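You operate a simulated robot arm through the tools that you are given. There is no shell and no other tool. Be economical: measure what you need, move in short steps, check, and stop when the job is done.

You run a simulated two-armed robot. Do the job below in one go: nothing can be reset, and whatever is moved stays where it is left.

## Task
Put the clipboard named on the large monitor in the TEST tray and book it as TEST.
Fine: the tray ends shut; set that clipboard's slider to TEST and press the yellow +1 button once; leave the other sliders and the monitor as they are. Where these are worked on the way, their far stop is far enough and under half their travel is too little: test tray.

Only the result counts: the job must be done as asked and must still hold three seconds after the hand-in. Knocking over, shifting, dropping, spilling or breaking anything else fails it.

## Robot
Two 7-joint arms with two-finger parallel grippers on one trunk, on a base that drives. Base frame: it is fixed to the floor where the robot stands at the start and does not move with it; the origin is under the middle of the robot, x ahead of it, y to its left, z up; the surface under the hand at the start is at about z = 720. Units: mm, degrees, N and s.
The left shoulder is at the start at [60, 143, 926], the right one opposite. With the tool pointing down near the work surface each hand reaches from about 320 to 740 mm from the robot's upright axis, wherever it stands, measured 20 degrees to its own side. Places, roughly: board light switch [1300, 700, 1400]; bottom slider [1300, 1000, 1100]; button of the large monitor [800, -1100, 1100]; count button [1300, 500, 1200]; inside of the test tray [800, -100, 1000]; middle slider [1300, 1000, 1200]; speed knob [1300, 700, 1200]; test tray [800, -100, 1000]; top slider [1300, 1000, 1400]; wall fan switch [1300, 500, 1400]. Payload 1.57 kg a hand.
The tool frame of a hand sits at the grasp point between the pads (the TCP): z along the fingers, y along the line on which they close. The tips reach 30 mm beyond it. The gripper opens to 110 mm. The fingers are 24 mm wide and 12 mm thick; the gripper's body (48 by 112 mm) begins 78 mm behind the TCP.
Orientation is told as [roll, pitch, yaw] about the base's x, y, z axes, in that order, counted from this pose: with the fingers straight down and closing along the base's y, the tool's x points along the base's -x, its y along +y and its z along -z.

## Interface
- The arms move only by the tool send_rows. It takes "left_deltas", "right_deltas" or both (then of equal length, played together; a hand with none holds still); each is a list that holds one entry, the list of rows, each a list of 7 numbers: the turn, a rotation vector about the tool's x, y, z in units of 8 degrees (1.0 is 8 degrees), then the shift along the tool's x, y, z in units of 25 mm (1.0 is 25 mm), then the opening, from 0 (shut) to 1 (fully open). In form: [[[wx, wy, wz, x, y, z, fingers], ...]]. A call has 1 to 12 rows; each row shifts and turns the commanded pose from where the row before left it, along the tool's axes as they then stand. A call with a number of a shift or a turn outside -1 to 1 is refused whole. A row lasts 0.2 s, in which the tool goes at most 50 mm and 8.6 degrees; a call with a longer step from one row to the next is refused whole, and so is a gripper value outside its range. Where a pose cannot be reached the arm comes as near as it can. A force on the tool above 40 N (or 10 N above the force at the start of the call, whichever is more), or a blocked arm, ends the call early, and 0.2 s more pass. Each finger travels about 45 mm/s and halts on what it meets, pressing with about 40 N; the grip force reading is that of the motor and also rises with nothing between the fingers. The clock runs only during rows and for 0.2 s after the last one: add rows that do not move to give the fingers time. It gives the time, the measured TCP pose, the force on the tool (base axes), the opening and the grip force at its end, in the units of the frame above (readings bear some noise), with the torque about the TCP (base axes, N m) and any sound that the robot's microphone picked up.
- Cameras (640 x 400 px; columns grow to the right, rows downward): "scene" is now at [37, -41.9, 1539.8]; the picture's right is [-0.54, -0.84, 0.00], its down [-0.61, 0.40, -0.68] and it looks along [0.57, -0.37, -0.73] (base axes); focal length 284 px, centre (320, 200). "left" rides on the left gripper at [70, -16, -141] in its tool frame; the picture's right is [0.23, 0.97, 0.00], its down [-0.86, 0.20, -0.48] and it looks along [-0.47, 0.11, 0.88] (tool axes); focal length 222 px, centre (320, 200). "right" rides on the right gripper at [70, 16, -141] in its tool frame; the picture's right is [-0.23, 0.97, 0.00], its down [-0.86, -0.20, -0.48] and it looks along [-0.47, -0.11, 0.88] (tool axes); focal length 222 px, centre (320, 200). There is no depth. A picture from a camera that has moved, and an enlarged one, comes with that camera's place and axes in the base frame and with its lens.
- grab_frame(camera): a new picture of that camera. It takes no simulated time.
- lift_body(by): slides the trunk up (or, below 0, down) by that many mm; the arms and the scene camera ride with it, the base frame stays. It gives what a move gives, with no picture.
- drive_base(legs): drives the robot by 1 to 6 legs, each [ahead, left, turn to the left] in mm, mm and degrees, along the robot's own axes; the way and the turn of a leg run together, so that a leg with both is an arc; at most 1500 mm and 180 degrees a leg. The arms and the cameras ride along, it lands a little off, and it stops where it bumps. It gives what a move gives.
- head_to(pan, tilt): turns the head with the scene camera to pan (to the left, within 86 degrees either way) and tilt (down, from -29 to 69), counted from straight ahead of the robot. It gives what a move gives.
- zoom(camera, box): a new picture of the part [left, top, right, bottom] of that camera's present view, enlarged. It takes no simulated time.
- sign_off(): hands the job in; it is judged then, once.

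Work in short steps. Places have to be worked out from the pictures, the camera data and where the tool is seen: move nearer, look again, correct. Check each grasp and each placing, and mend what went wrong. You have 120 turns and 108 pictures in all, those below and enlarged ones among them. Open the grippers and draw the arms clear of the work before you hand the job in, unless the task says otherwise; then end with one line.

The tools are called after ">>>" as name(argument=value, ...) on one line, values as JSON. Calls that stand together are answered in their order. send_rows: Moves the arms, as the interface text tells. Its arguments: {"type":"object","properties":{"left_deltas":{"type":"array"},"right_deltas":{"type":"array"}},"required":[]} The other tools are called the same way: lift_body (by) slides the trunk up or down; drive_base (legs) drives the base; head_to (pan, tilt) turns the head that bears the scene camera; grab_frame (camera) takes a picture; zoom (camera, box) takes an enlarged picture of a part of a camera's view; sign_off () hands the job in.

At the start:

```text
time_s: 0.0
left_tool_pos: [462.1, -3.3, 1105.0]
left_orientation: [0.0, 0.0, -0.1]
left_contact_force: [0.2, 0.3, 0.7]
left_ft_torque: [-0.02, -0.01, 0.02]
left_opening: 109.9
left_grip_force: 0.0
right_tool_pos: [313.6, -338.3, 1104.2]
right_orientation: [0.0, 0.0, -0.1]
right_contact_force: [0.0, 0.5, 0.5]
right_ft_torque: [0.02, 0.02, 0.0]
right_opening: 110.2
right_grip_force: 0.1
trunk travel left (down, up): [-525.0, 65.0]
robot x, y, heading: [-3.3, 1.3, 0.1]
head pan, tilt: [-32.8, 46.9]
```

scene: 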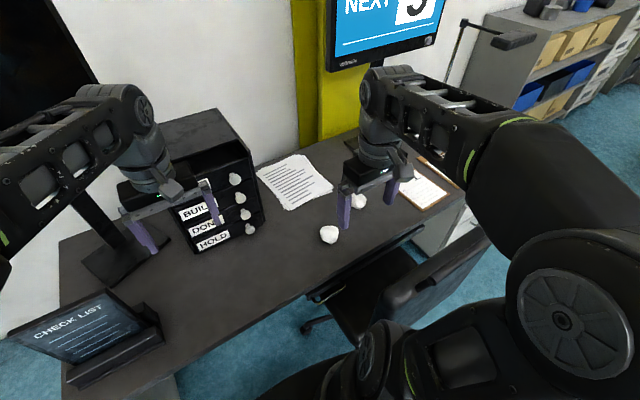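
right: 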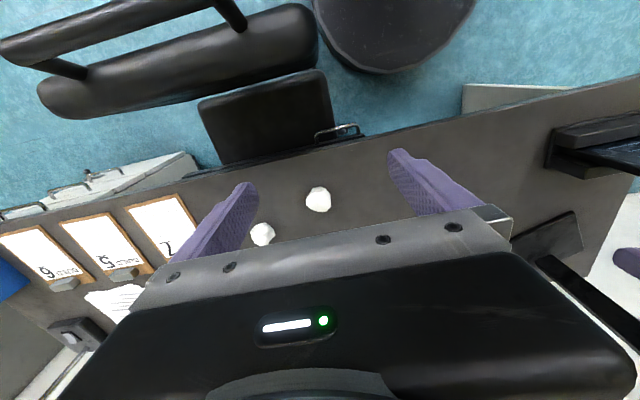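
left: 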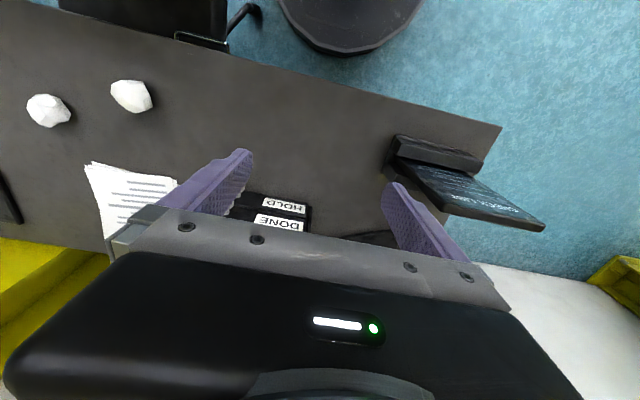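

The monitor top is cut off; I turn the head towards it to read the number.

>>> head_to(pan=-45, tilt=25)

>>> grab_frame(camera="scene")

```text
time_s: 0.8
left_tool_pos: [461.2, -3.9, 1103.8]
left_orientation: [0.0, -0.2, 0.1]
left_contact_force: [0.1, -0.3, 0.4]
left_ft_torque: [0.02, 0.0, -0.02]
left_opening: 110.0
left_grip_force: 0.1
right_tool_pos: [313.7, -338.4, 1105.2]
right_orientation: [0.0, 0.0, 0.0]
right_contact_force: [0.3, 1.1, -0.4]
right_ft_torque: [-0.04, -0.02, -0.03]
right_opening: 109.8
right_grip_force: 0.1
trunk travel left (down, up): [-525.0, 65.0]
robot x, y, heading: [-1.1, -3.9, -0.3]
head pan, tilt: [-45.0, 25.0]
```

```text
104 pictures are left
camera scene: at [35.2, -63.8, 1572.9], right [-0.71, -0.71, 0.0], down [-0.3, 0.3, -0.91], along [0.64, -0.64, -0.42], focal length 284 px, centre (320, 200)
```

scene: 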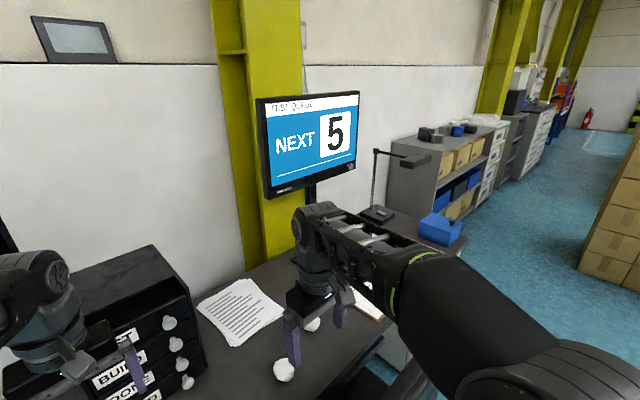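

The monitor reads "NEXT 5". I check it enlarged and look at the clipboards from the right camera, and at the board on the left.

>>> zoom(camera="scene", box=[240, 80, 380, 200])

>>> zoom(camera="right", box=[0, 150, 240, 350])

>>> head_to(pan=35, tilt=15)

>>> grab_frame(camera="scene")

```text
3.33 times, centred on (310, 140) of scene
camera zoom: at [35.2, -63.8, 1572.9], right [-0.71, -0.71, 0.0], down [-0.3, 0.3, -0.91], along [0.64, -0.64, -0.42], focal length 947 px, centre (353, 400)
```

zoom: 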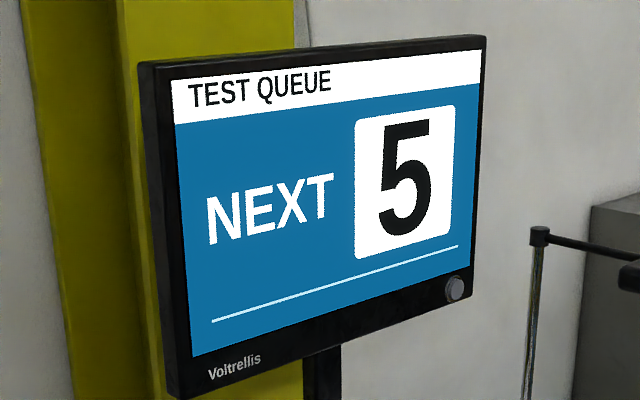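

```text
2.00 times, centred on (120, 250) of right
camera zoom: at [244.0, -321.2, 1244.6], right [0.23, 0.97, 0.0], down [0.86, -0.2, 0.48], along [0.47, -0.11, -0.88], focal length 444 px, centre (720, 100)
```

zoom: 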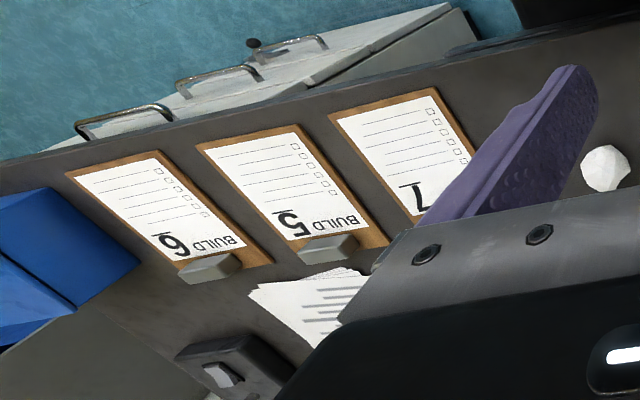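

```text
time_s: 2.4
left_tool_pos: [461.0, -2.0, 1105.3]
left_orientation: [0.1, -0.1, 0.0]
left_contact_force: [-0.3, 0.3, 0.8]
left_ft_torque: [0.02, -0.03, -0.02]
left_opening: 110.1
left_grip_force: 0.0
right_tool_pos: [313.4, -338.7, 1103.4]
right_orientation: [0.0, 0.0, 0.0]
right_contact_force: [0.0, -0.8, 0.1]
right_ft_torque: [0.03, -0.01, -0.03]
right_opening: 110.0
right_grip_force: 0.0
trunk travel left (down, up): [-525.0, 65.0]
robot x, y, heading: [1.5, -0.3, -0.2]
head pan, tilt: [35.0, 15.0]
```

```text
101 pictures are left
camera scene: at [46.5, 54.9, 1589.3], right [0.57, -0.82, 0.0], down [-0.21, -0.15, -0.97], along [0.79, 0.55, -0.26], focal length 284 px, centre (320, 200)
```

scene: 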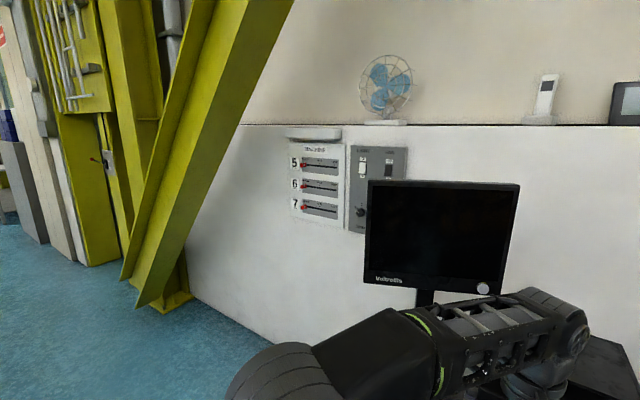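

Clipboard 5 is the middle one; slider 5 is the top one. I look closer at the board.

>>> zoom(camera="scene", box=[270, 115, 430, 245])

>>> head_to(pan=-35, tilt=60)

>>> grab_frame(camera="scene")

```text
3.08 times, centred on (350, 180) of scene
camera zoom: at [46.5, 54.9, 1589.3], right [0.57, -0.82, 0.0], down [-0.21, -0.15, -0.97], along [0.79, 0.55, -0.26], focal length 874 px, centre (228, 262)
```

zoom: 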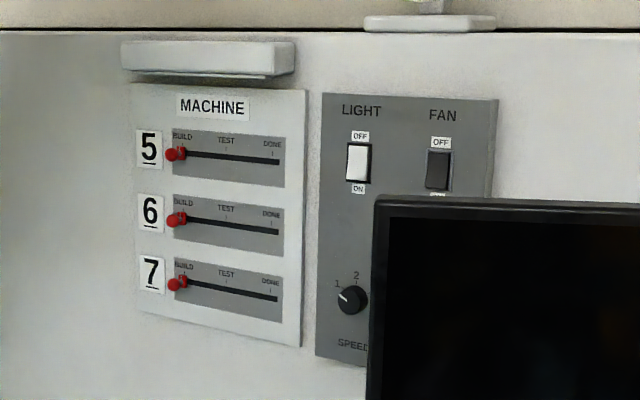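

```text
time_s: 3.8
left_tool_pos: [461.4, -3.3, 1103.4]
left_orientation: [0.0, -0.1, 0.0]
left_contact_force: [-0.1, 0.2, -0.7]
left_ft_torque: [0.02, -0.01, 0.0]
left_opening: 109.9
left_grip_force: 0.0
right_tool_pos: [313.9, -337.5, 1104.4]
right_orientation: [0.0, 0.0, 0.0]
right_contact_force: [0.2, 0.7, -0.1]
right_ft_torque: [0.03, 0.01, 0.02]
right_opening: 109.8
right_grip_force: 0.1
trunk travel left (down, up): [-525.0, 65.0]
robot x, y, heading: [2.2, 0.1, -0.1]
head pan, tilt: [-35.0, 60.0]
```

```text
99 pictures are left
camera scene: at [24.6, -36.9, 1523.0], right [-0.57, -0.82, 0.0], down [-0.71, 0.5, -0.5], along [0.41, -0.29, -0.87], focal length 284 px, centre (320, 200)
```

scene: 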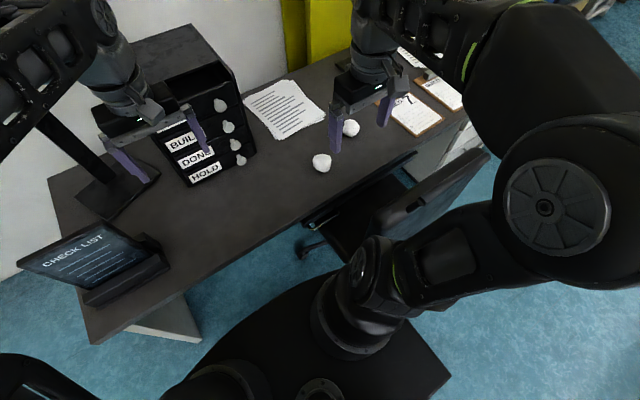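

The left hand hides the tray stack; I draw it back and to the left for a clear look.

>>> send_rows(left_deltas=[[[0, 0, 0, 1, 1, 0, 1], [0, 0, 0, 1, 1, 0, 1], [0, 0, 0, 1, 1, 0, 1], [0, 0, 0, 1, 1, 0, 1], [0, 0, 0, 0, 1, 0, 1], [0, 0, 0, 0, 1, 0, 1], [0, 0, 0, 0, 1, 0, 1], [0, 0, 0, 0, 1, 0, 1], [0, 0, 0, 0, 1, 0, 1], [0, 0, 0, 0, 1, 0, 1]]])

>>> head_to(pan=-10, tilt=40)

>>> grab_frame(camera="scene")

```text
time_s: 6.0
left_tool_pos: [362.0, 246.9, 1104.2]
left_orientation: [0.1, -0.1, 0.1]
left_contact_force: [0.2, 0.7, -0.7]
left_ft_torque: [0.0, 0.01, 0.02]
left_opening: 110.2
left_grip_force: 0.0
right_tool_pos: [314.8, -337.6, 1103.8]
right_orientation: [0.0, 0.0, 0.0]
right_contact_force: [0.2, -0.1, 0.3]
right_ft_torque: [0.02, 0.01, -0.02]
right_opening: 110.1
right_grip_force: 0.0
trunk travel left (down, up): [-525.0, 65.0]
robot x, y, heading: [-0.1, -0.8, 0.1]
head pan, tilt: [-35.0, 60.0]
```

```text
time_s: 6.9
left_tool_pos: [361.9, 246.6, 1104.8]
left_orientation: [0.0, -0.1, 0.0]
left_contact_force: [0.3, 0.5, 0.5]
left_ft_torque: [-0.01, 0.01, 0.01]
left_opening: 110.2
left_grip_force: 0.0
right_tool_pos: [314.1, -337.8, 1103.8]
right_orientation: [0.0, 0.0, 0.0]
right_contact_force: [0.1, -0.7, 0.5]
right_ft_torque: [0.03, 0.02, 0.02]
right_opening: 110.1
right_grip_force: 0.1
trunk travel left (down, up): [-525.0, 65.0]
robot x, y, heading: [-1.0, -3.6, -0.1]
head pan, tilt: [-10.0, 40.0]
```

```text
98 pictures are left
camera scene: at [53.7, -13.5, 1549.6], right [-0.17, -0.98, 0.0], down [-0.63, 0.11, -0.77], along [0.75, -0.13, -0.64], focal length 284 px, centre (320, 200)
```

scene: 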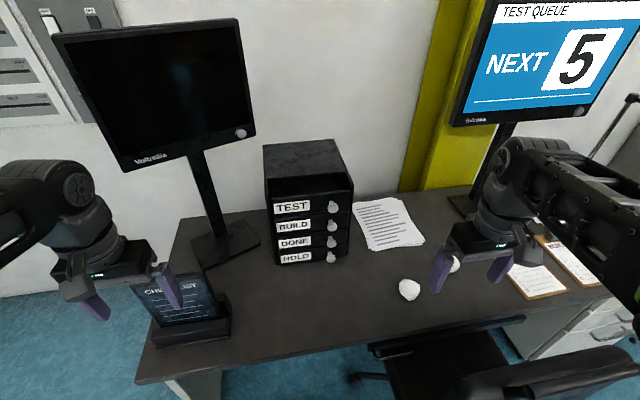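

Clear view. I enlarge the tray stack.

>>> zoom(camera="scene", box=[230, 125, 390, 285])

```text
2.50 times, centred on (310, 205) of scene
camera zoom: at [53.7, -13.5, 1549.6], right [-0.17, -0.98, 0.0], down [-0.63, 0.11, -0.77], along [0.75, -0.13, -0.64], focal length 710 px, centre (345, 188)
```

zoom: 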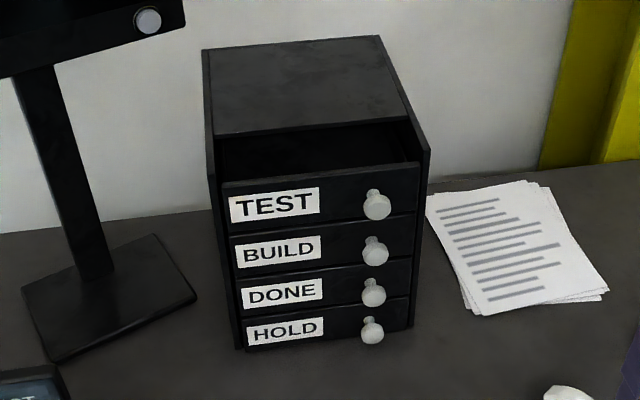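

The stack: front face at x≈694, y from 20 to −217, roof top z≈1053 set back; TEST knob about (665, −158, 998). I bring the right hand in front of the knob and pitch it forward by 45°.

>>> send_rows(right_deltas=[[[0, 0, 0, -1, 1, 0, 0.7], [0, 0, 0, -1, 1, 0, 0.7], [0, 0, 0, -1, 1, 0, 0.7], [0, 0, 0, -1, 1, 0, 0.7], [0, 0, 0, -1, 1, 0, 0.7], [0, 0, 0, -1, 1, 0, 0.7], [0, -1, 0, 0, 1, 0, 0.7], [0, -1, 0, 0, 0.2, 0, 0.7], [0, -1, 0, 0, 0, 0, 0.7], [0, -1, 0, 0, 0, 0, 0.7], [0, -1, 0, 0, 0, 0, 0.7], [0, -0.6, 0, 0, 0, 0, 0.7]]])

>>> grab_frame(camera="right")

>>> grab_frame(camera="scene")

```text
time_s: 9.5
left_tool_pos: [362.3, 245.5, 1105.2]
left_orientation: [0.0, -0.1, 0.0]
left_contact_force: [0.0, -0.2, 0.4]
left_ft_torque: [0.0, 0.01, -0.02]
left_opening: 110.0
left_grip_force: 0.0
right_tool_pos: [462.9, -157.2, 1103.8]
right_orientation: [-0.1, -44.9, 0.0]
right_contact_force: [0.2, -0.4, -0.4]
right_ft_torque: [0.0, 0.04, -0.03]
right_opening: 76.9
right_grip_force: 0.1
trunk travel left (down, up): [-525.0, 65.0]
robot x, y, heading: [0.5, 1.2, -0.3]
head pan, tilt: [-10.0, 40.0]
```

```text
96 pictures are left
camera right: at [313.8, -139.9, 1153.7], right [0.16, 0.97, 0.16], down [0.27, -0.2, 0.94], along [0.95, -0.11, -0.29], focal length 222 px, centre (320, 200)
```

right: 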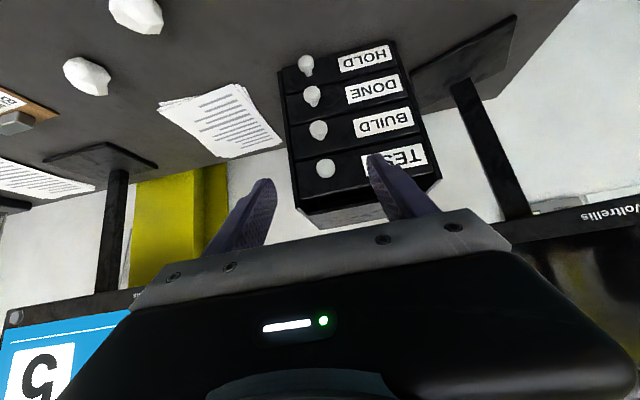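

```text
95 pictures are left
camera scene: at [53.6, -13.2, 1549.7], right [-0.17, -0.98, 0.0], down [-0.63, 0.11, -0.77], along [0.75, -0.13, -0.64], focal length 284 px, centre (320, 200)
```

scene: 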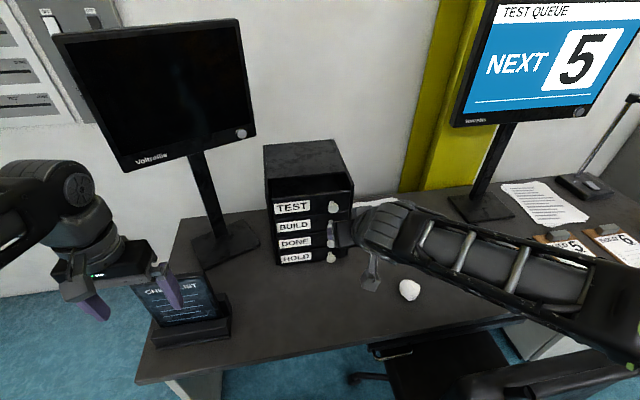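

Both views put the TEST knob near (673, −160, 990). I line up the hand and come within ~60 mm.

>>> send_rows(right_deltas=[[[0, 0, 0, -1, 0, 0.5, 0.7], [0, 0, 0, -1, 0, 1, 0.7], [0, 0, 0, -0.5, -0.1, 1, 0.7], [0, 0, 0, 0, 0, 1, 0.7], [0, 0, 0, 0, 0, 1, 0.7], [0, 0, 0, 0, 0, 1, 0.7], [0, 0, 0, 0, 0, 0.9, 0.7]]])

>>> grab_frame(camera="right")

>>> zoom(camera="scene", box=[230, 125, 390, 285])

```text
time_s: 11.1
left_tool_pos: [361.7, 246.8, 1105.2]
left_orientation: [0.0, 0.0, -0.1]
left_contact_force: [0.3, -0.1, -0.7]
left_ft_torque: [0.0, 0.02, -0.01]
left_opening: 110.2
left_grip_force: 0.0
right_tool_pos: [623.5, -161.3, 1032.1]
right_orientation: [0.0, -44.8, 0.1]
right_contact_force: [-0.3, 0.1, 0.2]
right_ft_torque: [0.02, 0.03, 0.03]
right_opening: 77.0
right_grip_force: 0.0
trunk travel left (down, up): [-525.0, 65.0]
robot x, y, heading: [4.2, 3.8, 0.1]
head pan, tilt: [-10.0, 40.0]
```

```text
94 pictures are left
camera right: at [474.4, -144.5, 1082.3], right [0.16, 0.97, 0.16], down [0.27, -0.2, 0.94], along [0.95, -0.11, -0.29], focal length 222 px, centre (320, 200)
```

right: 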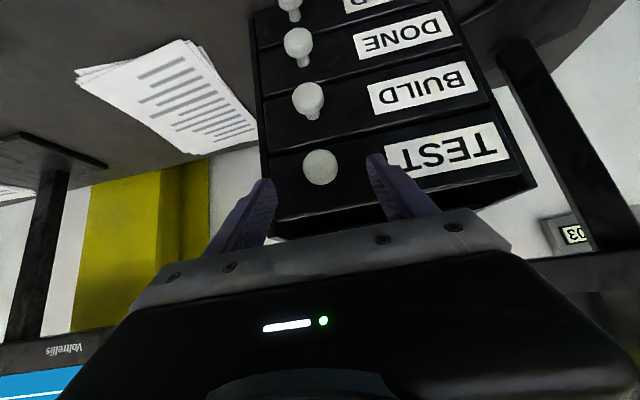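

```text
2.50 times, centred on (310, 205) of scene
camera zoom: at [54.4, -13.3, 1549.7], right [-0.17, -0.98, 0.0], down [-0.63, 0.11, -0.77], along [0.75, -0.13, -0.64], focal length 710 px, centre (345, 188)
```

zoom: 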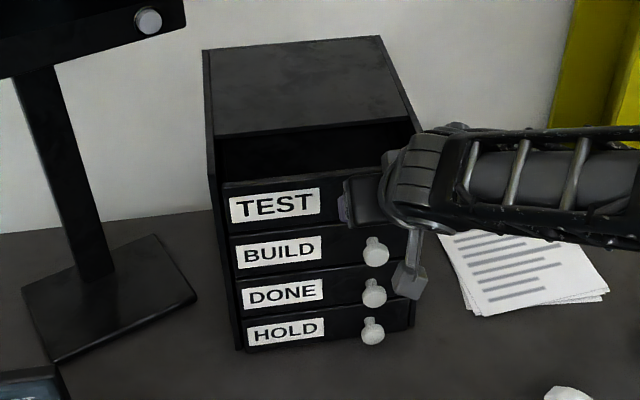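

Aligned: knob (673, −162, 989). I move in 52 mm and close on it.

>>> send_rows(right_deltas=[[[0, 0, 0, 0, 0, 0.8, 0.7], [0, 0, 0, 0, 0, 0.8, 0.7], [0, 0, 0, 0, 0, 0.5, 0.7], [0, 0, 0, 0, 0, 0, 0], [0, 0, 0, 0, 0, 0, 0], [0, 0, 0, 0, 0, 0, 0], [0, 0, 0, 0, 0, 0, 0], [0, 0, 0, 0, 0, 0, 0], [0, 0, 0, 0, 0, 0, 0]]])

>>> grab_frame(camera="right")

```text
time_s: 13.1
left_tool_pos: [358.3, 246.2, 1106.5]
left_orientation: [0.0, -0.2, 0.0]
left_contact_force: [0.7, 0.0, -0.3]
left_ft_torque: [0.0, -0.01, -0.01]
left_opening: 110.0
left_grip_force: 0.0
right_tool_pos: [655.9, -160.4, 997.5]
right_orientation: [-0.2, -44.7, 0.0]
right_contact_force: [-31.9, -1.7, -2.8]
right_ft_torque: [-0.18, 0.34, 0.22]
right_opening: 31.3
right_grip_force: 39.4
trunk travel left (down, up): [-525.0, 65.0]
robot x, y, heading: [1.9, -1.3, -0.0]
head pan, tilt: [-10.0, 40.0]
```

```text
92 pictures are left
camera right: at [507.4, -143.8, 1047.7], right [0.16, 0.97, 0.16], down [0.27, -0.2, 0.94], along [0.95, -0.11, -0.3], focal length 222 px, centre (320, 200)
```

right: 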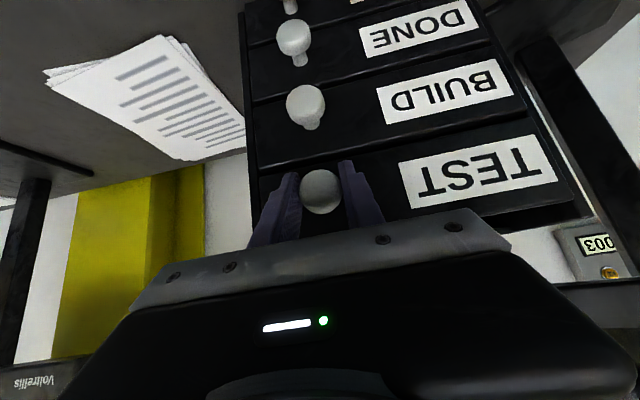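

Knob is held (31 mm). I pull straight toward −x.

>>> send_rows(right_deltas=[[[0, 0, 0, 0.5, 0, -0.5, 0], [0, 0, 0, 0.7, 0, -0.7, 0], [0, 0, 0, 0.7, 0, -0.7, 0], [0, 0, 0, 0.7, 0, -0.7, 0], [0, 0, 0, 0.7, 0, -0.7, 0]]])

>>> zoom(camera="scene", box=[220, 125, 420, 285])

```text
time_s: 14.3
left_tool_pos: [360.8, 244.4, 1105.6]
left_orientation: [0.0, -0.2, 0.0]
left_contact_force: [-0.5, 0.6, -0.4]
left_ft_torque: [0.02, 0.0, 0.02]
left_opening: 110.0
left_grip_force: 0.1
right_tool_pos: [540.8, -161.5, 996.4]
right_orientation: [0.1, -44.6, -0.2]
right_contact_force: [0.1, -4.5, -13.5]
right_ft_torque: [0.07, 0.8, -0.04]
right_opening: 31.4
right_grip_force: 40.2
trunk travel left (down, up): [-525.0, 65.0]
robot x, y, heading: [-3.2, 1.4, 0.1]
head pan, tilt: [-10.0, 40.0]
```

```text
2.50 times, centred on (320, 205) of scene
camera zoom: at [54.3, -14.5, 1549.7], right [-0.17, -0.98, 0.0], down [-0.63, 0.11, -0.77], along [0.75, -0.13, -0.64], focal length 710 px, centre (320, 188)
```

zoom: 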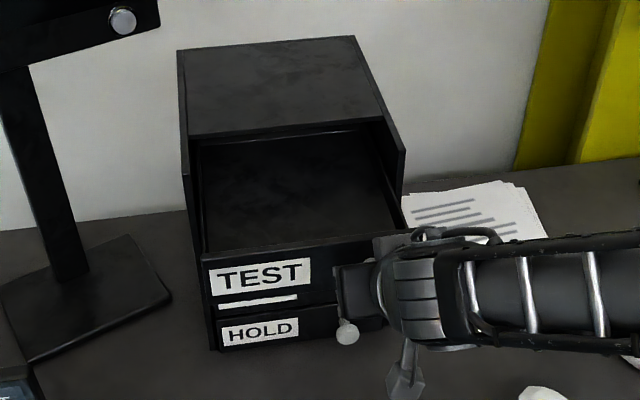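

The drawer slides (115 mm so far). Continue toward the stop.

>>> send_rows(right_deltas=[[[0, 0, 0, 0.75, 0, -0.65, 0], [0, 0, 0, 0.72, 0, -0.68, 0], [0, 0, 0, 0.7, 0, -0.7, 0], [0, 0, 0, 0.7, 0, -0.7, 0]]])

>>> zoom(camera="scene", box=[220, 125, 420, 285])

```text
time_s: 15.3
left_tool_pos: [364.6, 244.0, 1104.2]
left_orientation: [0.1, 0.2, 0.0]
left_contact_force: [-0.1, 1.3, 0.4]
left_ft_torque: [0.0, -0.02, 0.0]
left_opening: 109.8
left_grip_force: 0.0
right_tool_pos: [460.9, -161.4, 997.3]
right_orientation: [0.0, -43.9, -0.3]
right_contact_force: [-0.2, -15.0, -38.0]
right_ft_torque: [0.03, 0.36, -0.16]
right_opening: 31.4
right_grip_force: 40.7
right hand out of reach, approached as far as the arm can: row 4
trunk travel left (down, up): [-525.0, 65.0]
robot x, y, heading: [2.3, 0.7, 0.2]
head pan, tilt: [-10.0, 40.0]
```

```text
2.50 times, centred on (320, 205) of scene
camera zoom: at [57.0, -16.8, 1548.8], right [-0.17, -0.98, 0.0], down [-0.63, 0.11, -0.76], along [0.75, -0.13, -0.64], focal length 710 px, centre (320, 188)
```

zoom: 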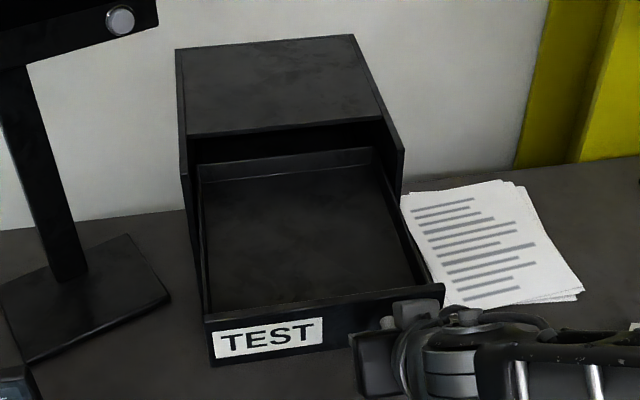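

The tray is out ~195 mm, with the whole inside showing. I open the fingers and rise off the knob.

>>> send_rows(right_deltas=[[[0, 0, 0, 0, 0, 0, 0.6], [0, 0, 0, 0, 0, 0, 0.6], [0, 0, 0, 0, 0, 0, 0.6], [0, 0, 0, 0, 0, 0, 0.6], [0, 0, 0, 0, 0, -0.8, 0.6], [0, 0, 0, -0.5, 0, -0.9, 0.6], [0, 0, 0, -0.7, 0, -0.7, 0.6], [0, 0, 0, -0.7, 0, -0.7, 0.6], [0, 0, 0, -0.7, 0, -0.7, 0.6], [0, 0, 0, -0.7, 0, -0.7, 0.6]]])

>>> grab_frame(camera="scene")

```text
time_s: 17.5
left_tool_pos: [361.9, 245.6, 1104.3]
left_orientation: [-0.1, -0.1, 0.0]
left_contact_force: [0.2, 0.7, 0.1]
left_ft_torque: [0.01, 0.02, 0.0]
left_opening: 109.9
left_grip_force: 0.0
right_tool_pos: [446.1, -156.0, 1144.2]
right_orientation: [0.0, -44.7, 0.1]
right_contact_force: [-0.8, -0.6, -0.4]
right_ft_torque: [0.01, 0.03, 0.04]
right_opening: 65.9
right_grip_force: 0.2
right hand out of reach, approached as far as the arm can: row 5
trunk travel left (down, up): [-525.0, 65.0]
robot x, y, heading: [-2.1, 1.7, 0.0]
head pan, tilt: [-10.0, 40.0]
```

```text
89 pictures are left
camera scene: at [53.5, -13.4, 1549.7], right [-0.17, -0.98, 0.0], down [-0.63, 0.11, -0.77], along [0.75, -0.13, -0.64], focal length 284 px, centre (320, 200)
```

scene: 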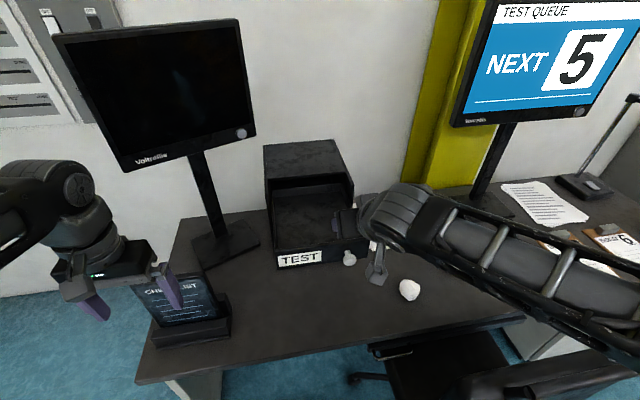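

The tray stays open. I bring the right hand back to its start pose and look right for the driving way round the chair.

>>> send_rows(right_deltas=[[[0, 1, 0, 0, -1, 0, 1], [0, 1, 0, 0, -1, 0, 1], [0, 1, 0, 0, -1, 0, 1], [0, 1, 0, 0, -1, 0, 1], [0, 1, 0, 0, -1, 0, 1], [0, 0.6, 0, 0.5, -1, 0, 1], [0, 0, 0, 1, -1, 0, 1], [0, 0, 0, 1, 0, 0, 1], [0, 0, 0, 1, 0, 0, 1], [0, 0, 0, 1, 0, 0, 1]]])

>>> head_to(pan=-80, tilt=40)

>>> grab_frame(camera="scene")

>>> grab_frame(camera="right")

```text
time_s: 19.7
left_tool_pos: [360.8, 247.0, 1104.7]
left_orientation: [-0.2, -0.2, 0.0]
left_contact_force: [0.8, -1.1, -0.4]
left_ft_torque: [0.02, 0.0, 0.03]
left_opening: 110.0
left_grip_force: 0.1
right_tool_pos: [306.9, -312.7, 1101.9]
right_orientation: [0.0, 0.0, 0.0]
right_contact_force: [0.0, -0.7, -0.3]
right_ft_torque: [0.02, -0.01, 0.01]
right_opening: 110.0
right_grip_force: 0.0
right hand out of reach, approached as far as the arm can: row 5, 6
trunk travel left (down, up): [-525.0, 65.0]
robot x, y, heading: [1.0, -0.8, -0.0]
head pan, tilt: [-10.0, 40.0]
```

```text
time_s: 21.1
left_tool_pos: [361.6, 245.2, 1105.2]
left_orientation: [0.0, -0.2, 0.0]
left_contact_force: [0.8, 0.1, 0.6]
left_ft_torque: [-0.02, 0.03, -0.01]
left_opening: 110.1
left_grip_force: 0.1
right_tool_pos: [309.4, -312.1, 1103.3]
right_orientation: [0.0, 0.0, -0.1]
right_contact_force: [-0.5, -0.3, 0.0]
right_ft_torque: [-0.01, 0.02, 0.01]
right_opening: 110.0
right_grip_force: 0.1
trunk travel left (down, up): [-525.0, 65.0]
robot x, y, heading: [2.6, 0.3, 0.1]
head pan, tilt: [-80.0, 40.0]
```

```text
88 pictures are left
camera scene: at [-15.2, -82.3, 1549.7], right [-0.98, -0.17, 0.0], down [-0.11, 0.63, -0.77], along [0.13, -0.75, -0.64], focal length 284 px, centre (320, 200)
```

scene: 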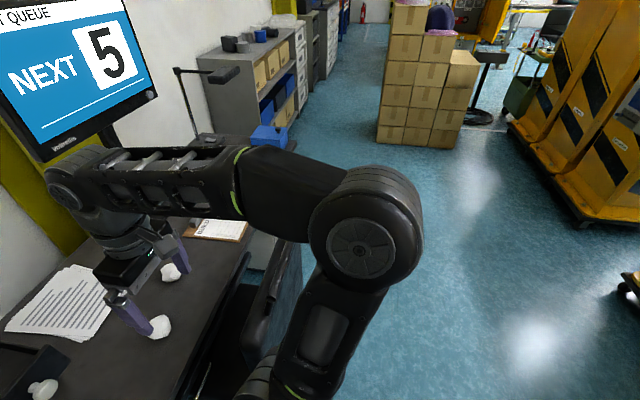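

```text
87 pictures are left
camera right: at [238.2, -296.0, 1243.0], right [0.23, 0.97, 0.0], down [0.86, -0.2, 0.48], along [0.47, -0.11, -0.88], focal length 222 px, centre (320, 200)
```

right: 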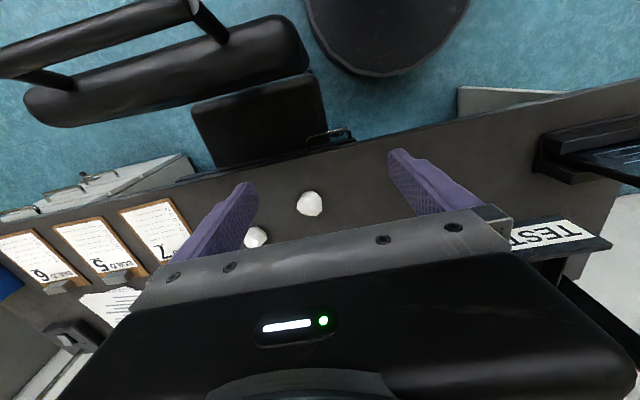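

Floor behind and to the right is free; the chair spans about x 50–400, y −310…−750. I back off, go right, then approach in two calls.

>>> drive_base(legs=[[-480, 0, 0], [0, -1040, 0]])

>>> head_to(pan=0, tilt=45)

>>> grab_frame(camera="scene")

```text
time_s: 29.0
left_tool_pos: [-115.0, -820.7, 1105.0]
left_orientation: [0.0, -0.1, -0.2]
left_contact_force: [-0.3, -0.8, -0.6]
left_ft_torque: [-0.01, 0.0, 0.0]
left_opening: 109.9
left_grip_force: 0.1
right_tool_pos: [-170.7, -1380.9, 1101.2]
right_orientation: [0.0, 0.0, -0.3]
right_contact_force: [-0.7, -0.5, -0.5]
right_ft_torque: [0.02, -0.01, -0.02]
right_opening: 110.2
right_grip_force: 0.0
trunk travel left (down, up): [-525.0, 65.0]
robot x, y, heading: [-477.5, -1066.0, -0.5]
head pan, tilt: [-80.0, 40.0]
```

```text
time_s: 30.5
left_tool_pos: [-115.4, -821.5, 1104.8]
left_orientation: [0.1, -0.1, -0.2]
left_contact_force: [0.1, 0.8, 0.4]
left_ft_torque: [0.0, 0.01, 0.02]
left_opening: 109.9
left_grip_force: 0.1
right_tool_pos: [-171.3, -1379.9, 1103.1]
right_orientation: [0.0, 0.0, -0.2]
right_contact_force: [-0.3, 0.4, 0.5]
right_ft_torque: [-0.04, 0.0, 0.05]
right_opening: 110.2
right_grip_force: 0.0
trunk travel left (down, up): [-525.0, 65.0]
robot x, y, heading: [-478.4, -1065.6, -0.3]
head pan, tilt: [0.0, 45.0]
```

```text
86 pictures are left
camera scene: at [-426.3, -1065.0, 1542.5], right [0.0, -1.0, 0.0], down [-0.71, 0.0, -0.71], along [0.71, 0.0, -0.71], focal length 284 px, centre (320, 200)
```

scene: 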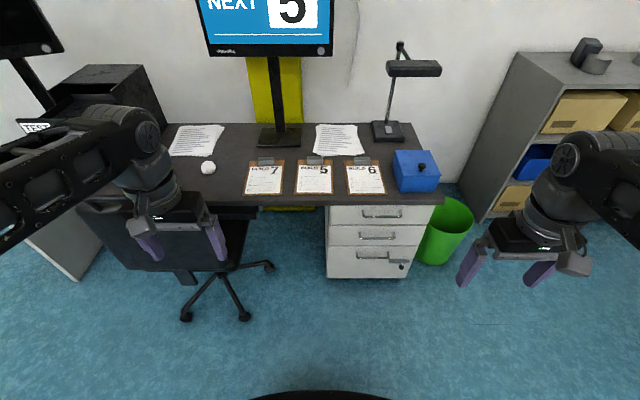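

Clipboard 5 spans about x 425–660 at y≈−1040, its clip at the far end. I drive forward with a small margin from the chair.

>>> drive_base(legs=[[0, -40, 0], [440, 0, 0]])

>>> head_to(pan=0, tilt=50)

>>> grab_frame(camera="scene")

>>> zoom(camera="scene", box=[220, 110, 380, 210])

```text
time_s: 33.7
left_tool_pos: [327.8, -866.2, 1106.2]
left_orientation: [0.1, 0.0, -0.6]
left_contact_force: [0.7, 0.3, -0.1]
left_ft_torque: [0.03, 0.0, 0.04]
left_opening: 109.9
left_grip_force: 0.0
right_tool_pos: [268.1, -1424.5, 1101.1]
right_orientation: [0.0, 0.0, -0.7]
right_contact_force: [-0.5, -0.7, 0.4]
right_ft_torque: [0.02, 0.03, -0.01]
right_opening: 110.2
right_grip_force: 0.0
trunk travel left (down, up): [-525.0, 65.0]
robot x, y, heading: [-37.0, -1107.3, -0.8]
head pan, tilt: [0.0, 45.0]
```

```text
time_s: 34.4
left_tool_pos: [327.4, -866.3, 1104.3]
left_orientation: [0.0, -0.1, -0.6]
left_contact_force: [0.0, 0.9, 0.0]
left_ft_torque: [0.01, 0.0, 0.01]
left_opening: 110.1
left_grip_force: 0.1
right_tool_pos: [268.2, -1425.6, 1102.1]
right_orientation: [0.0, -0.1, -0.6]
right_contact_force: [0.3, -0.1, 0.3]
right_ft_torque: [0.04, -0.01, 0.02]
right_opening: 109.9
right_grip_force: 0.0
trunk travel left (down, up): [-525.0, 65.0]
robot x, y, heading: [-35.5, -1106.7, -0.5]
head pan, tilt: [0.0, 50.0]
```

```text
85 pictures are left
camera scene: at [9.6, -1107.7, 1535.6], right [-0.01, -1.0, 0.0], down [-0.77, 0.01, -0.64], along [0.64, -0.01, -0.77], focal length 284 px, centre (320, 200)
```

scene: 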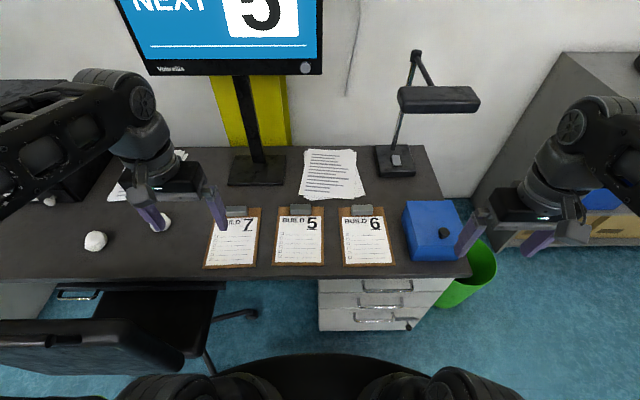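

```text
4.00 times, centred on (300, 160) of scene
camera zoom: at [9.6, -1107.7, 1535.6], right [-0.01, -1.0, 0.0], down [-0.77, 0.01, -0.64], along [0.64, -0.01, -0.77], focal length 1137 px, centre (400, 360)
```

zoom: 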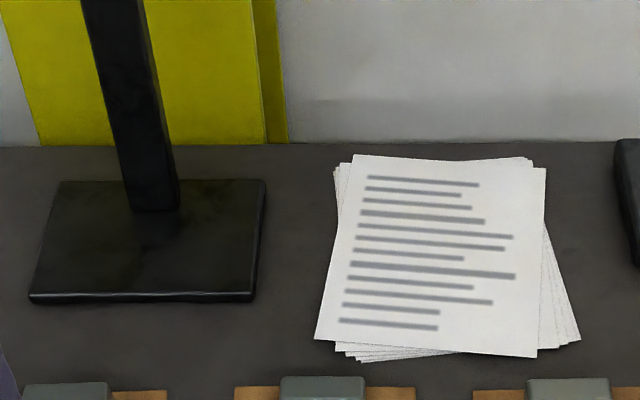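

Wrong part; I enlarge the clipboard 5 itself.

>>> zoom(camera="scene", box=[250, 190, 350, 275])

```text
4.71 times, centred on (300, 232) of scene
camera zoom: at [9.6, -1107.7, 1535.6], right [-0.01, -1.0, 0.0], down [-0.77, 0.01, -0.64], along [0.64, -0.01, -0.77], focal length 1337 px, centre (414, 47)
```

zoom: 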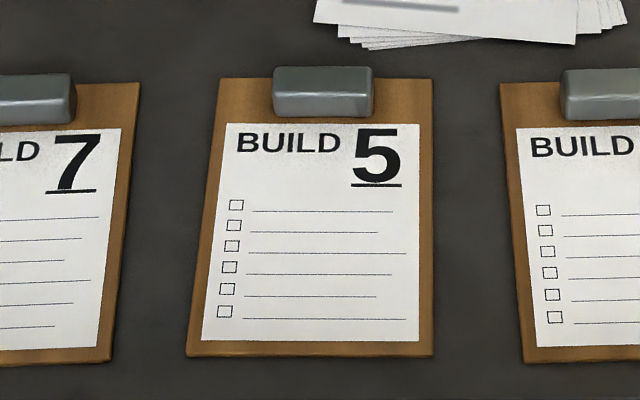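

Clip of board 5 is about 76 mm wide (y), ~28 deep (x), centred near (628, −1046). I take the left hand over it, gripping along y later.

>>> send_rows(left_deltas=[[[0, 0, 0, -1, -0.6, 0, 1], [0, 0, 0, -1, -0.6, 0, 1], [0, 0, 0, -1, -0.6, 0, 1], [0, 0, 0, -1, -0.6, 0, 1], [0, 0, 0, -1, -0.6, 0, 1], [0, 0, 0, -1, -0.6, 0, 1], [0, 0, 0, -1, -0.6, 0, 1], [0, 0, 0, -1, -0.6, 0, 1], [0, 0, 0, -1, -0.6, 0, 1], [0, 0, 0, -1, -0.6, 0, 1], [0, 0, 0, -1, -0.6, 0, 1], [0, 0, 0, -1, -0.6, 0, 1]]])

>>> send_rows(left_deltas=[[[0, 0, 0, 0, 0, 1, 1], [0, 0, 0, 0, 0, 1, 1], [0, 0, 0, 0, 0, 1, 1], [0, 0, 0, 0, 0, 1, 1], [0, 0, 0, 0, 0, 1, 1], [0, 0, 0, 0, 0, 1, 1], [0, 0, 0, 0, 0, 1, 1], [0, 0, 0, 0, 0, 1, 1]]])

>>> grab_frame(camera="left")

>>> grab_frame(camera="scene")

```text
time_s: 37.0
left_tool_pos: [474.5, -958.5, 1108.0]
left_orientation: [-0.1, -0.4, -0.6]
left_contact_force: [0.2, 0.1, 0.1]
left_ft_torque: [-0.02, -0.02, 0.03]
left_opening: 110.2
left_grip_force: 0.1
left hand out of reach, approached as far as the arm can: row 7, 8, 9, 10, 11, 12
right_tool_pos: [267.7, -1424.2, 1102.7]
right_orientation: [-0.1, 0.0, -0.7]
right_contact_force: [1.4, -1.0, 0.9]
right_ft_torque: [-0.04, -0.04, -0.02]
right_opening: 110.2
right_grip_force: 0.0
trunk travel left (down, up): [-525.0, 65.0]
robot x, y, heading: [-37.2, -1110.4, -0.7]
head pan, tilt: [0.0, 50.0]
```

```text
time_s: 38.8
left_tool_pos: [476.5, -959.8, 909.5]
left_orientation: [0.0, 0.0, -0.6]
left_contact_force: [0.4, 0.6, -1.2]
left_ft_torque: [-0.01, 0.04, 0.0]
left_opening: 109.8
left_grip_force: 0.0
right_tool_pos: [267.4, -1425.2, 1101.3]
right_orientation: [0.1, -0.1, -0.5]
right_contact_force: [-0.3, 0.2, 0.2]
right_ft_torque: [0.0, 0.02, 0.03]
right_opening: 109.7
right_grip_force: 0.1
trunk travel left (down, up): [-525.0, 65.0]
robot x, y, heading: [-36.2, -1112.0, -0.6]
head pan, tilt: [0.0, 50.0]
```

```text
82 pictures are left
camera left: at [406.2, -975.1, 1050.5], right [-0.22, 0.98, 0.0], down [0.86, 0.19, 0.48], along [0.47, 0.1, -0.88], focal length 222 px, centre (320, 200)
```

left: 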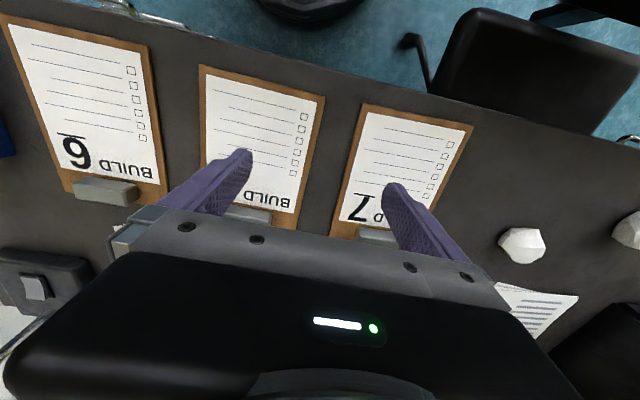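

```text
81 pictures are left
camera scene: at [10.1, -1107.7, 1535.5], right [-0.01, -1.0, 0.0], down [-0.77, 0.01, -0.64], along [0.64, -0.01, -0.77], focal length 284 px, centre (320, 200)
```

scene: 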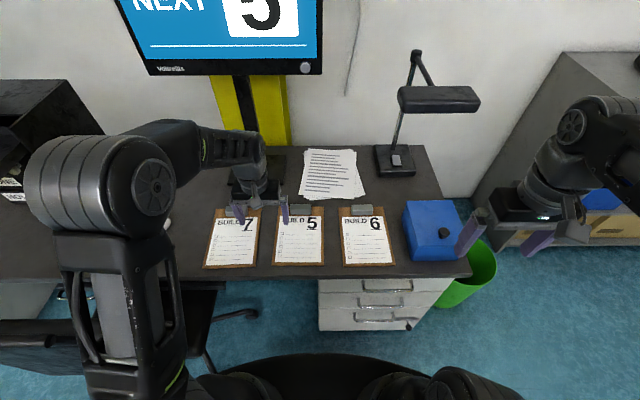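

Lower down there is more reach. I move on toward the clip at z≈910.

>>> send_rows(left_deltas=[[[0, 0, 0, -1, -0.5, 0, 1], [0, 0, 0, -1, -0.5, 0, 1], [0, 0, 0, -1, -0.5, 0, 1], [0, 0, 0, -1, -0.5, 0, 1], [0, 0, 0, -1, -0.5, 0, 1], [0, 0, 0, -1, -0.5, 0, 1], [0, 0, 0, 0, -0.4, 0, 1]]])

>>> grab_frame(camera="left")

>>> zoom(camera="scene", box=[220, 170, 380, 275])

```text
time_s: 40.4
left_tool_pos: [622.1, -1045.4, 909.6]
left_orientation: [0.1, -0.1, -0.5]
left_contact_force: [0.4, 0.0, 0.1]
left_ft_torque: [-0.03, -0.04, 0.01]
left_opening: 110.0
left_grip_force: 0.0
right_tool_pos: [266.4, -1425.6, 1102.0]
right_orientation: [-0.1, 0.1, -0.6]
right_contact_force: [-0.1, -0.3, -0.5]
right_ft_torque: [0.01, -0.03, 0.0]
right_opening: 110.2
right_grip_force: 0.1
trunk travel left (down, up): [-525.0, 65.0]
robot x, y, heading: [-40.0, -1111.3, -0.6]
head pan, tilt: [0.0, 50.0]
```

```text
80 pictures are left
camera left: at [552.6, -1062.3, 1050.6], right [-0.22, 0.98, 0.0], down [0.86, 0.19, 0.48], along [0.47, 0.1, -0.88], focal length 222 px, centre (320, 200)
```

left: 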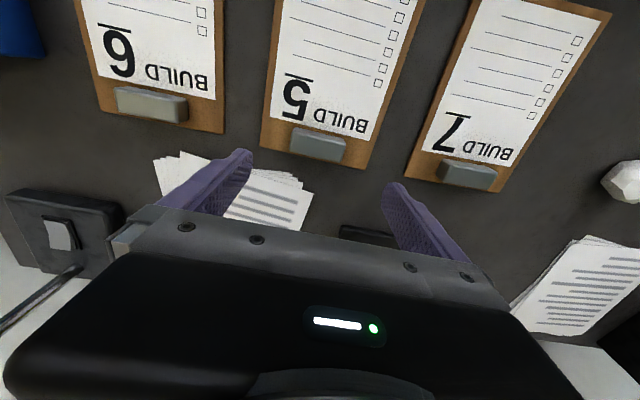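

```text
3.81 times, centred on (300, 222) of scene
camera zoom: at [9.3, -1107.9, 1535.6], right [-0.01, -1.0, 0.0], down [-0.77, 0.01, -0.64], along [0.64, -0.01, -0.77], focal length 1082 px, centre (396, 114)
```

zoom: 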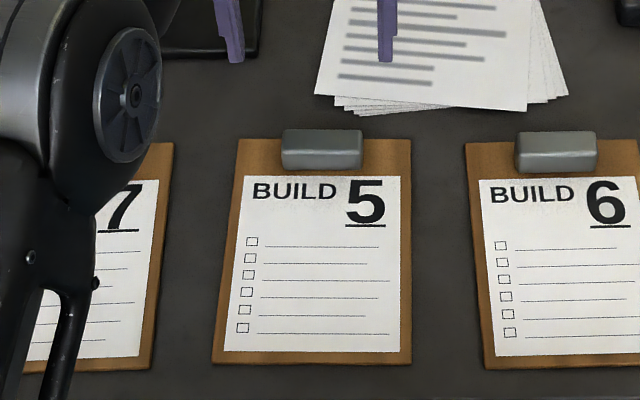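

Clip centre ≈ (627, −1050), board square to the axes. I descend around it to just above the board.

>>> send_rows(left_deltas=[[[0, 0, 0, -0.2, -0.16, 1, 1], [0, 0, 0, 0, 0, 1, 1], [0, 0, 0, 0, 0, 1, 1], [0, 0, 0, 0, 0, 1, 1], [0, 0, 0, 0, 0, 1, 1], [0, 0, 0, 0, 0, 0.4, 1]]])

>>> grab_frame(camera="left")

>>> zoom(camera="scene", box=[250, 180, 350, 245])

```text
time_s: 41.8
left_tool_pos: [629.4, -1049.2, 774.3]
left_orientation: [0.0, -0.1, -0.5]
left_contact_force: [-0.4, 0.4, 0.0]
left_ft_torque: [0.01, 0.0, -0.01]
left_opening: 109.9
left_grip_force: 0.0
right_tool_pos: [266.5, -1425.6, 1102.6]
right_orientation: [0.1, -0.1, -0.5]
right_contact_force: [-0.7, -0.4, -0.1]
right_ft_torque: [-0.01, -0.02, 0.01]
right_opening: 110.2
right_grip_force: 0.2
trunk travel left (down, up): [-525.0, 65.0]
robot x, y, heading: [-37.6, -1108.4, -0.7]
head pan, tilt: [0.0, 50.0]
```

```text
78 pictures are left
camera left: at [559.5, -1064.6, 915.9], right [-0.22, 0.98, 0.0], down [0.86, 0.19, 0.48], along [0.47, 0.1, -0.88], focal length 222 px, centre (320, 200)
```

left: 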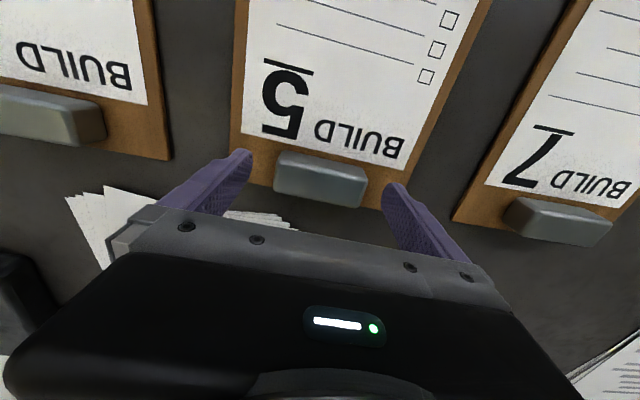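

```text
6.15 times, centred on (300, 212) of scene
camera zoom: at [9.8, -1107.6, 1535.6], right [-0.01, -1.0, 0.0], down [-0.77, 0.01, -0.64], along [0.64, -0.01, -0.77], focal length 1749 px, centre (443, 123)
```

zoom: 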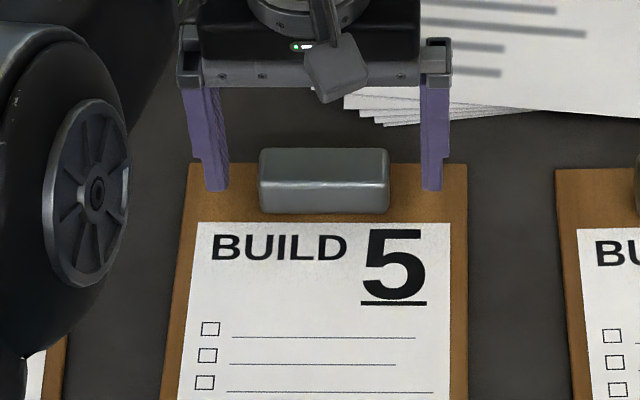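

Fingers straddle the clip centrally (clip x 615–644, z ≈728–750). Down 11 mm more and close.

>>> send_rows(left_deltas=[[[0, 0, 0, 0, 0, 0.45, 1], [0, 0, 0, 0, 0, 0, 0.4], [0, 0, 0, 0, 0, 0, 0.4], [0, 0, 0, 0, 0, 0, 0.4], [0, 0, 0, 0, 0, 0, 0.4], [0, 0, 0, 0, 0, 0, 0.4], [0, 0, 0, 0, 0, 0, 0.4]]])

```text
time_s: 43.4
left_tool_pos: [628.6, -1048.5, 762.9]
left_orientation: [0.0, -0.1, -0.6]
left_contact_force: [0.4, 0.3, 0.2]
left_ft_torque: [0.1, -0.1, -0.04]
left_opening: 74.4
left_grip_force: 39.9
right_tool_pos: [266.8, -1425.0, 1102.6]
right_orientation: [0.1, -0.1, -0.5]
right_contact_force: [0.7, -0.5, 0.5]
right_ft_torque: [-0.01, -0.02, 0.02]
right_opening: 109.7
right_grip_force: 0.0
trunk travel left (down, up): [-525.0, 65.0]
robot x, y, heading: [-35.7, -1112.1, -0.6]
head pan, tilt: [0.0, 50.0]
```

Clip held at 74 mm. A small, gentle lift to see whether the board stays level.

>>> send_rows(left_deltas=[[[0, 0, 0, 0, 0, -0.3, 0.2], [0, 0, 0, 0, 0, -0.5, 0], [0, 0, 0, 0, 0, -0.8, 0], [0, 0, 0, 0, 0, -0.8, 0], [0, 0, 0, 0, 0, 0, 0], [0, 0, 0, 0, 0, 0, 0]]])

>>> grab_frame(camera="left")

>>> zoom(camera="scene", box=[220, 170, 380, 275])

```text
time_s: 44.8
left_tool_pos: [630.4, -1049.0, 823.1]
left_orientation: [0.0, -0.1, -0.6]
left_contact_force: [0.2, -0.2, -2.2]
left_ft_torque: [0.02, -0.1, 0.0]
left_opening: 74.2
left_grip_force: 39.8
right_tool_pos: [267.3, -1424.5, 1102.7]
right_orientation: [-0.1, -0.1, -0.7]
right_contact_force: [0.0, 0.6, -0.2]
right_ft_torque: [-0.01, 0.03, 0.0]
right_opening: 110.2
right_grip_force: 0.0
trunk travel left (down, up): [-525.0, 65.0]
robot x, y, heading: [-40.2, -1109.0, -0.7]
head pan, tilt: [0.0, 50.0]
```

```text
76 pictures are left
camera left: at [561.1, -1065.1, 964.8], right [-0.22, 0.98, 0.0], down [0.86, 0.19, 0.48], along [0.47, 0.1, -0.88], focal length 222 px, centre (320, 200)
```

left: 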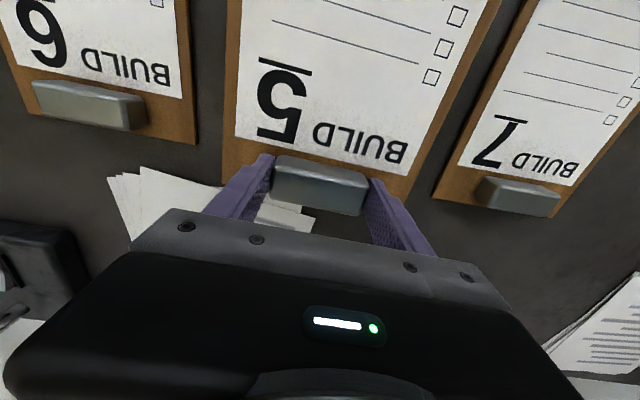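

```text
3.81 times, centred on (300, 222) of scene
camera zoom: at [9.9, -1107.7, 1535.5], right [-0.01, -1.0, 0.0], down [-0.77, 0.01, -0.64], along [0.64, -0.01, -0.77], focal length 1082 px, centre (396, 114)
```

zoom: 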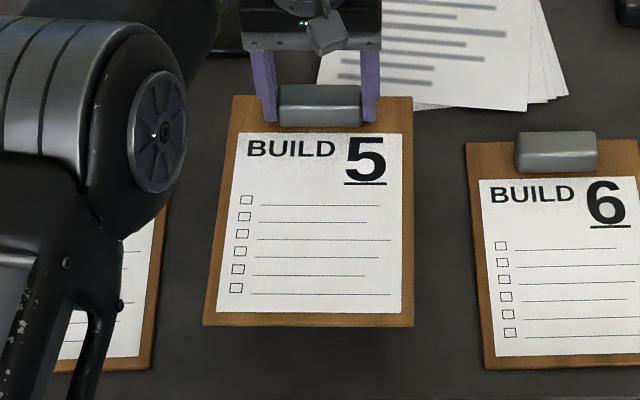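

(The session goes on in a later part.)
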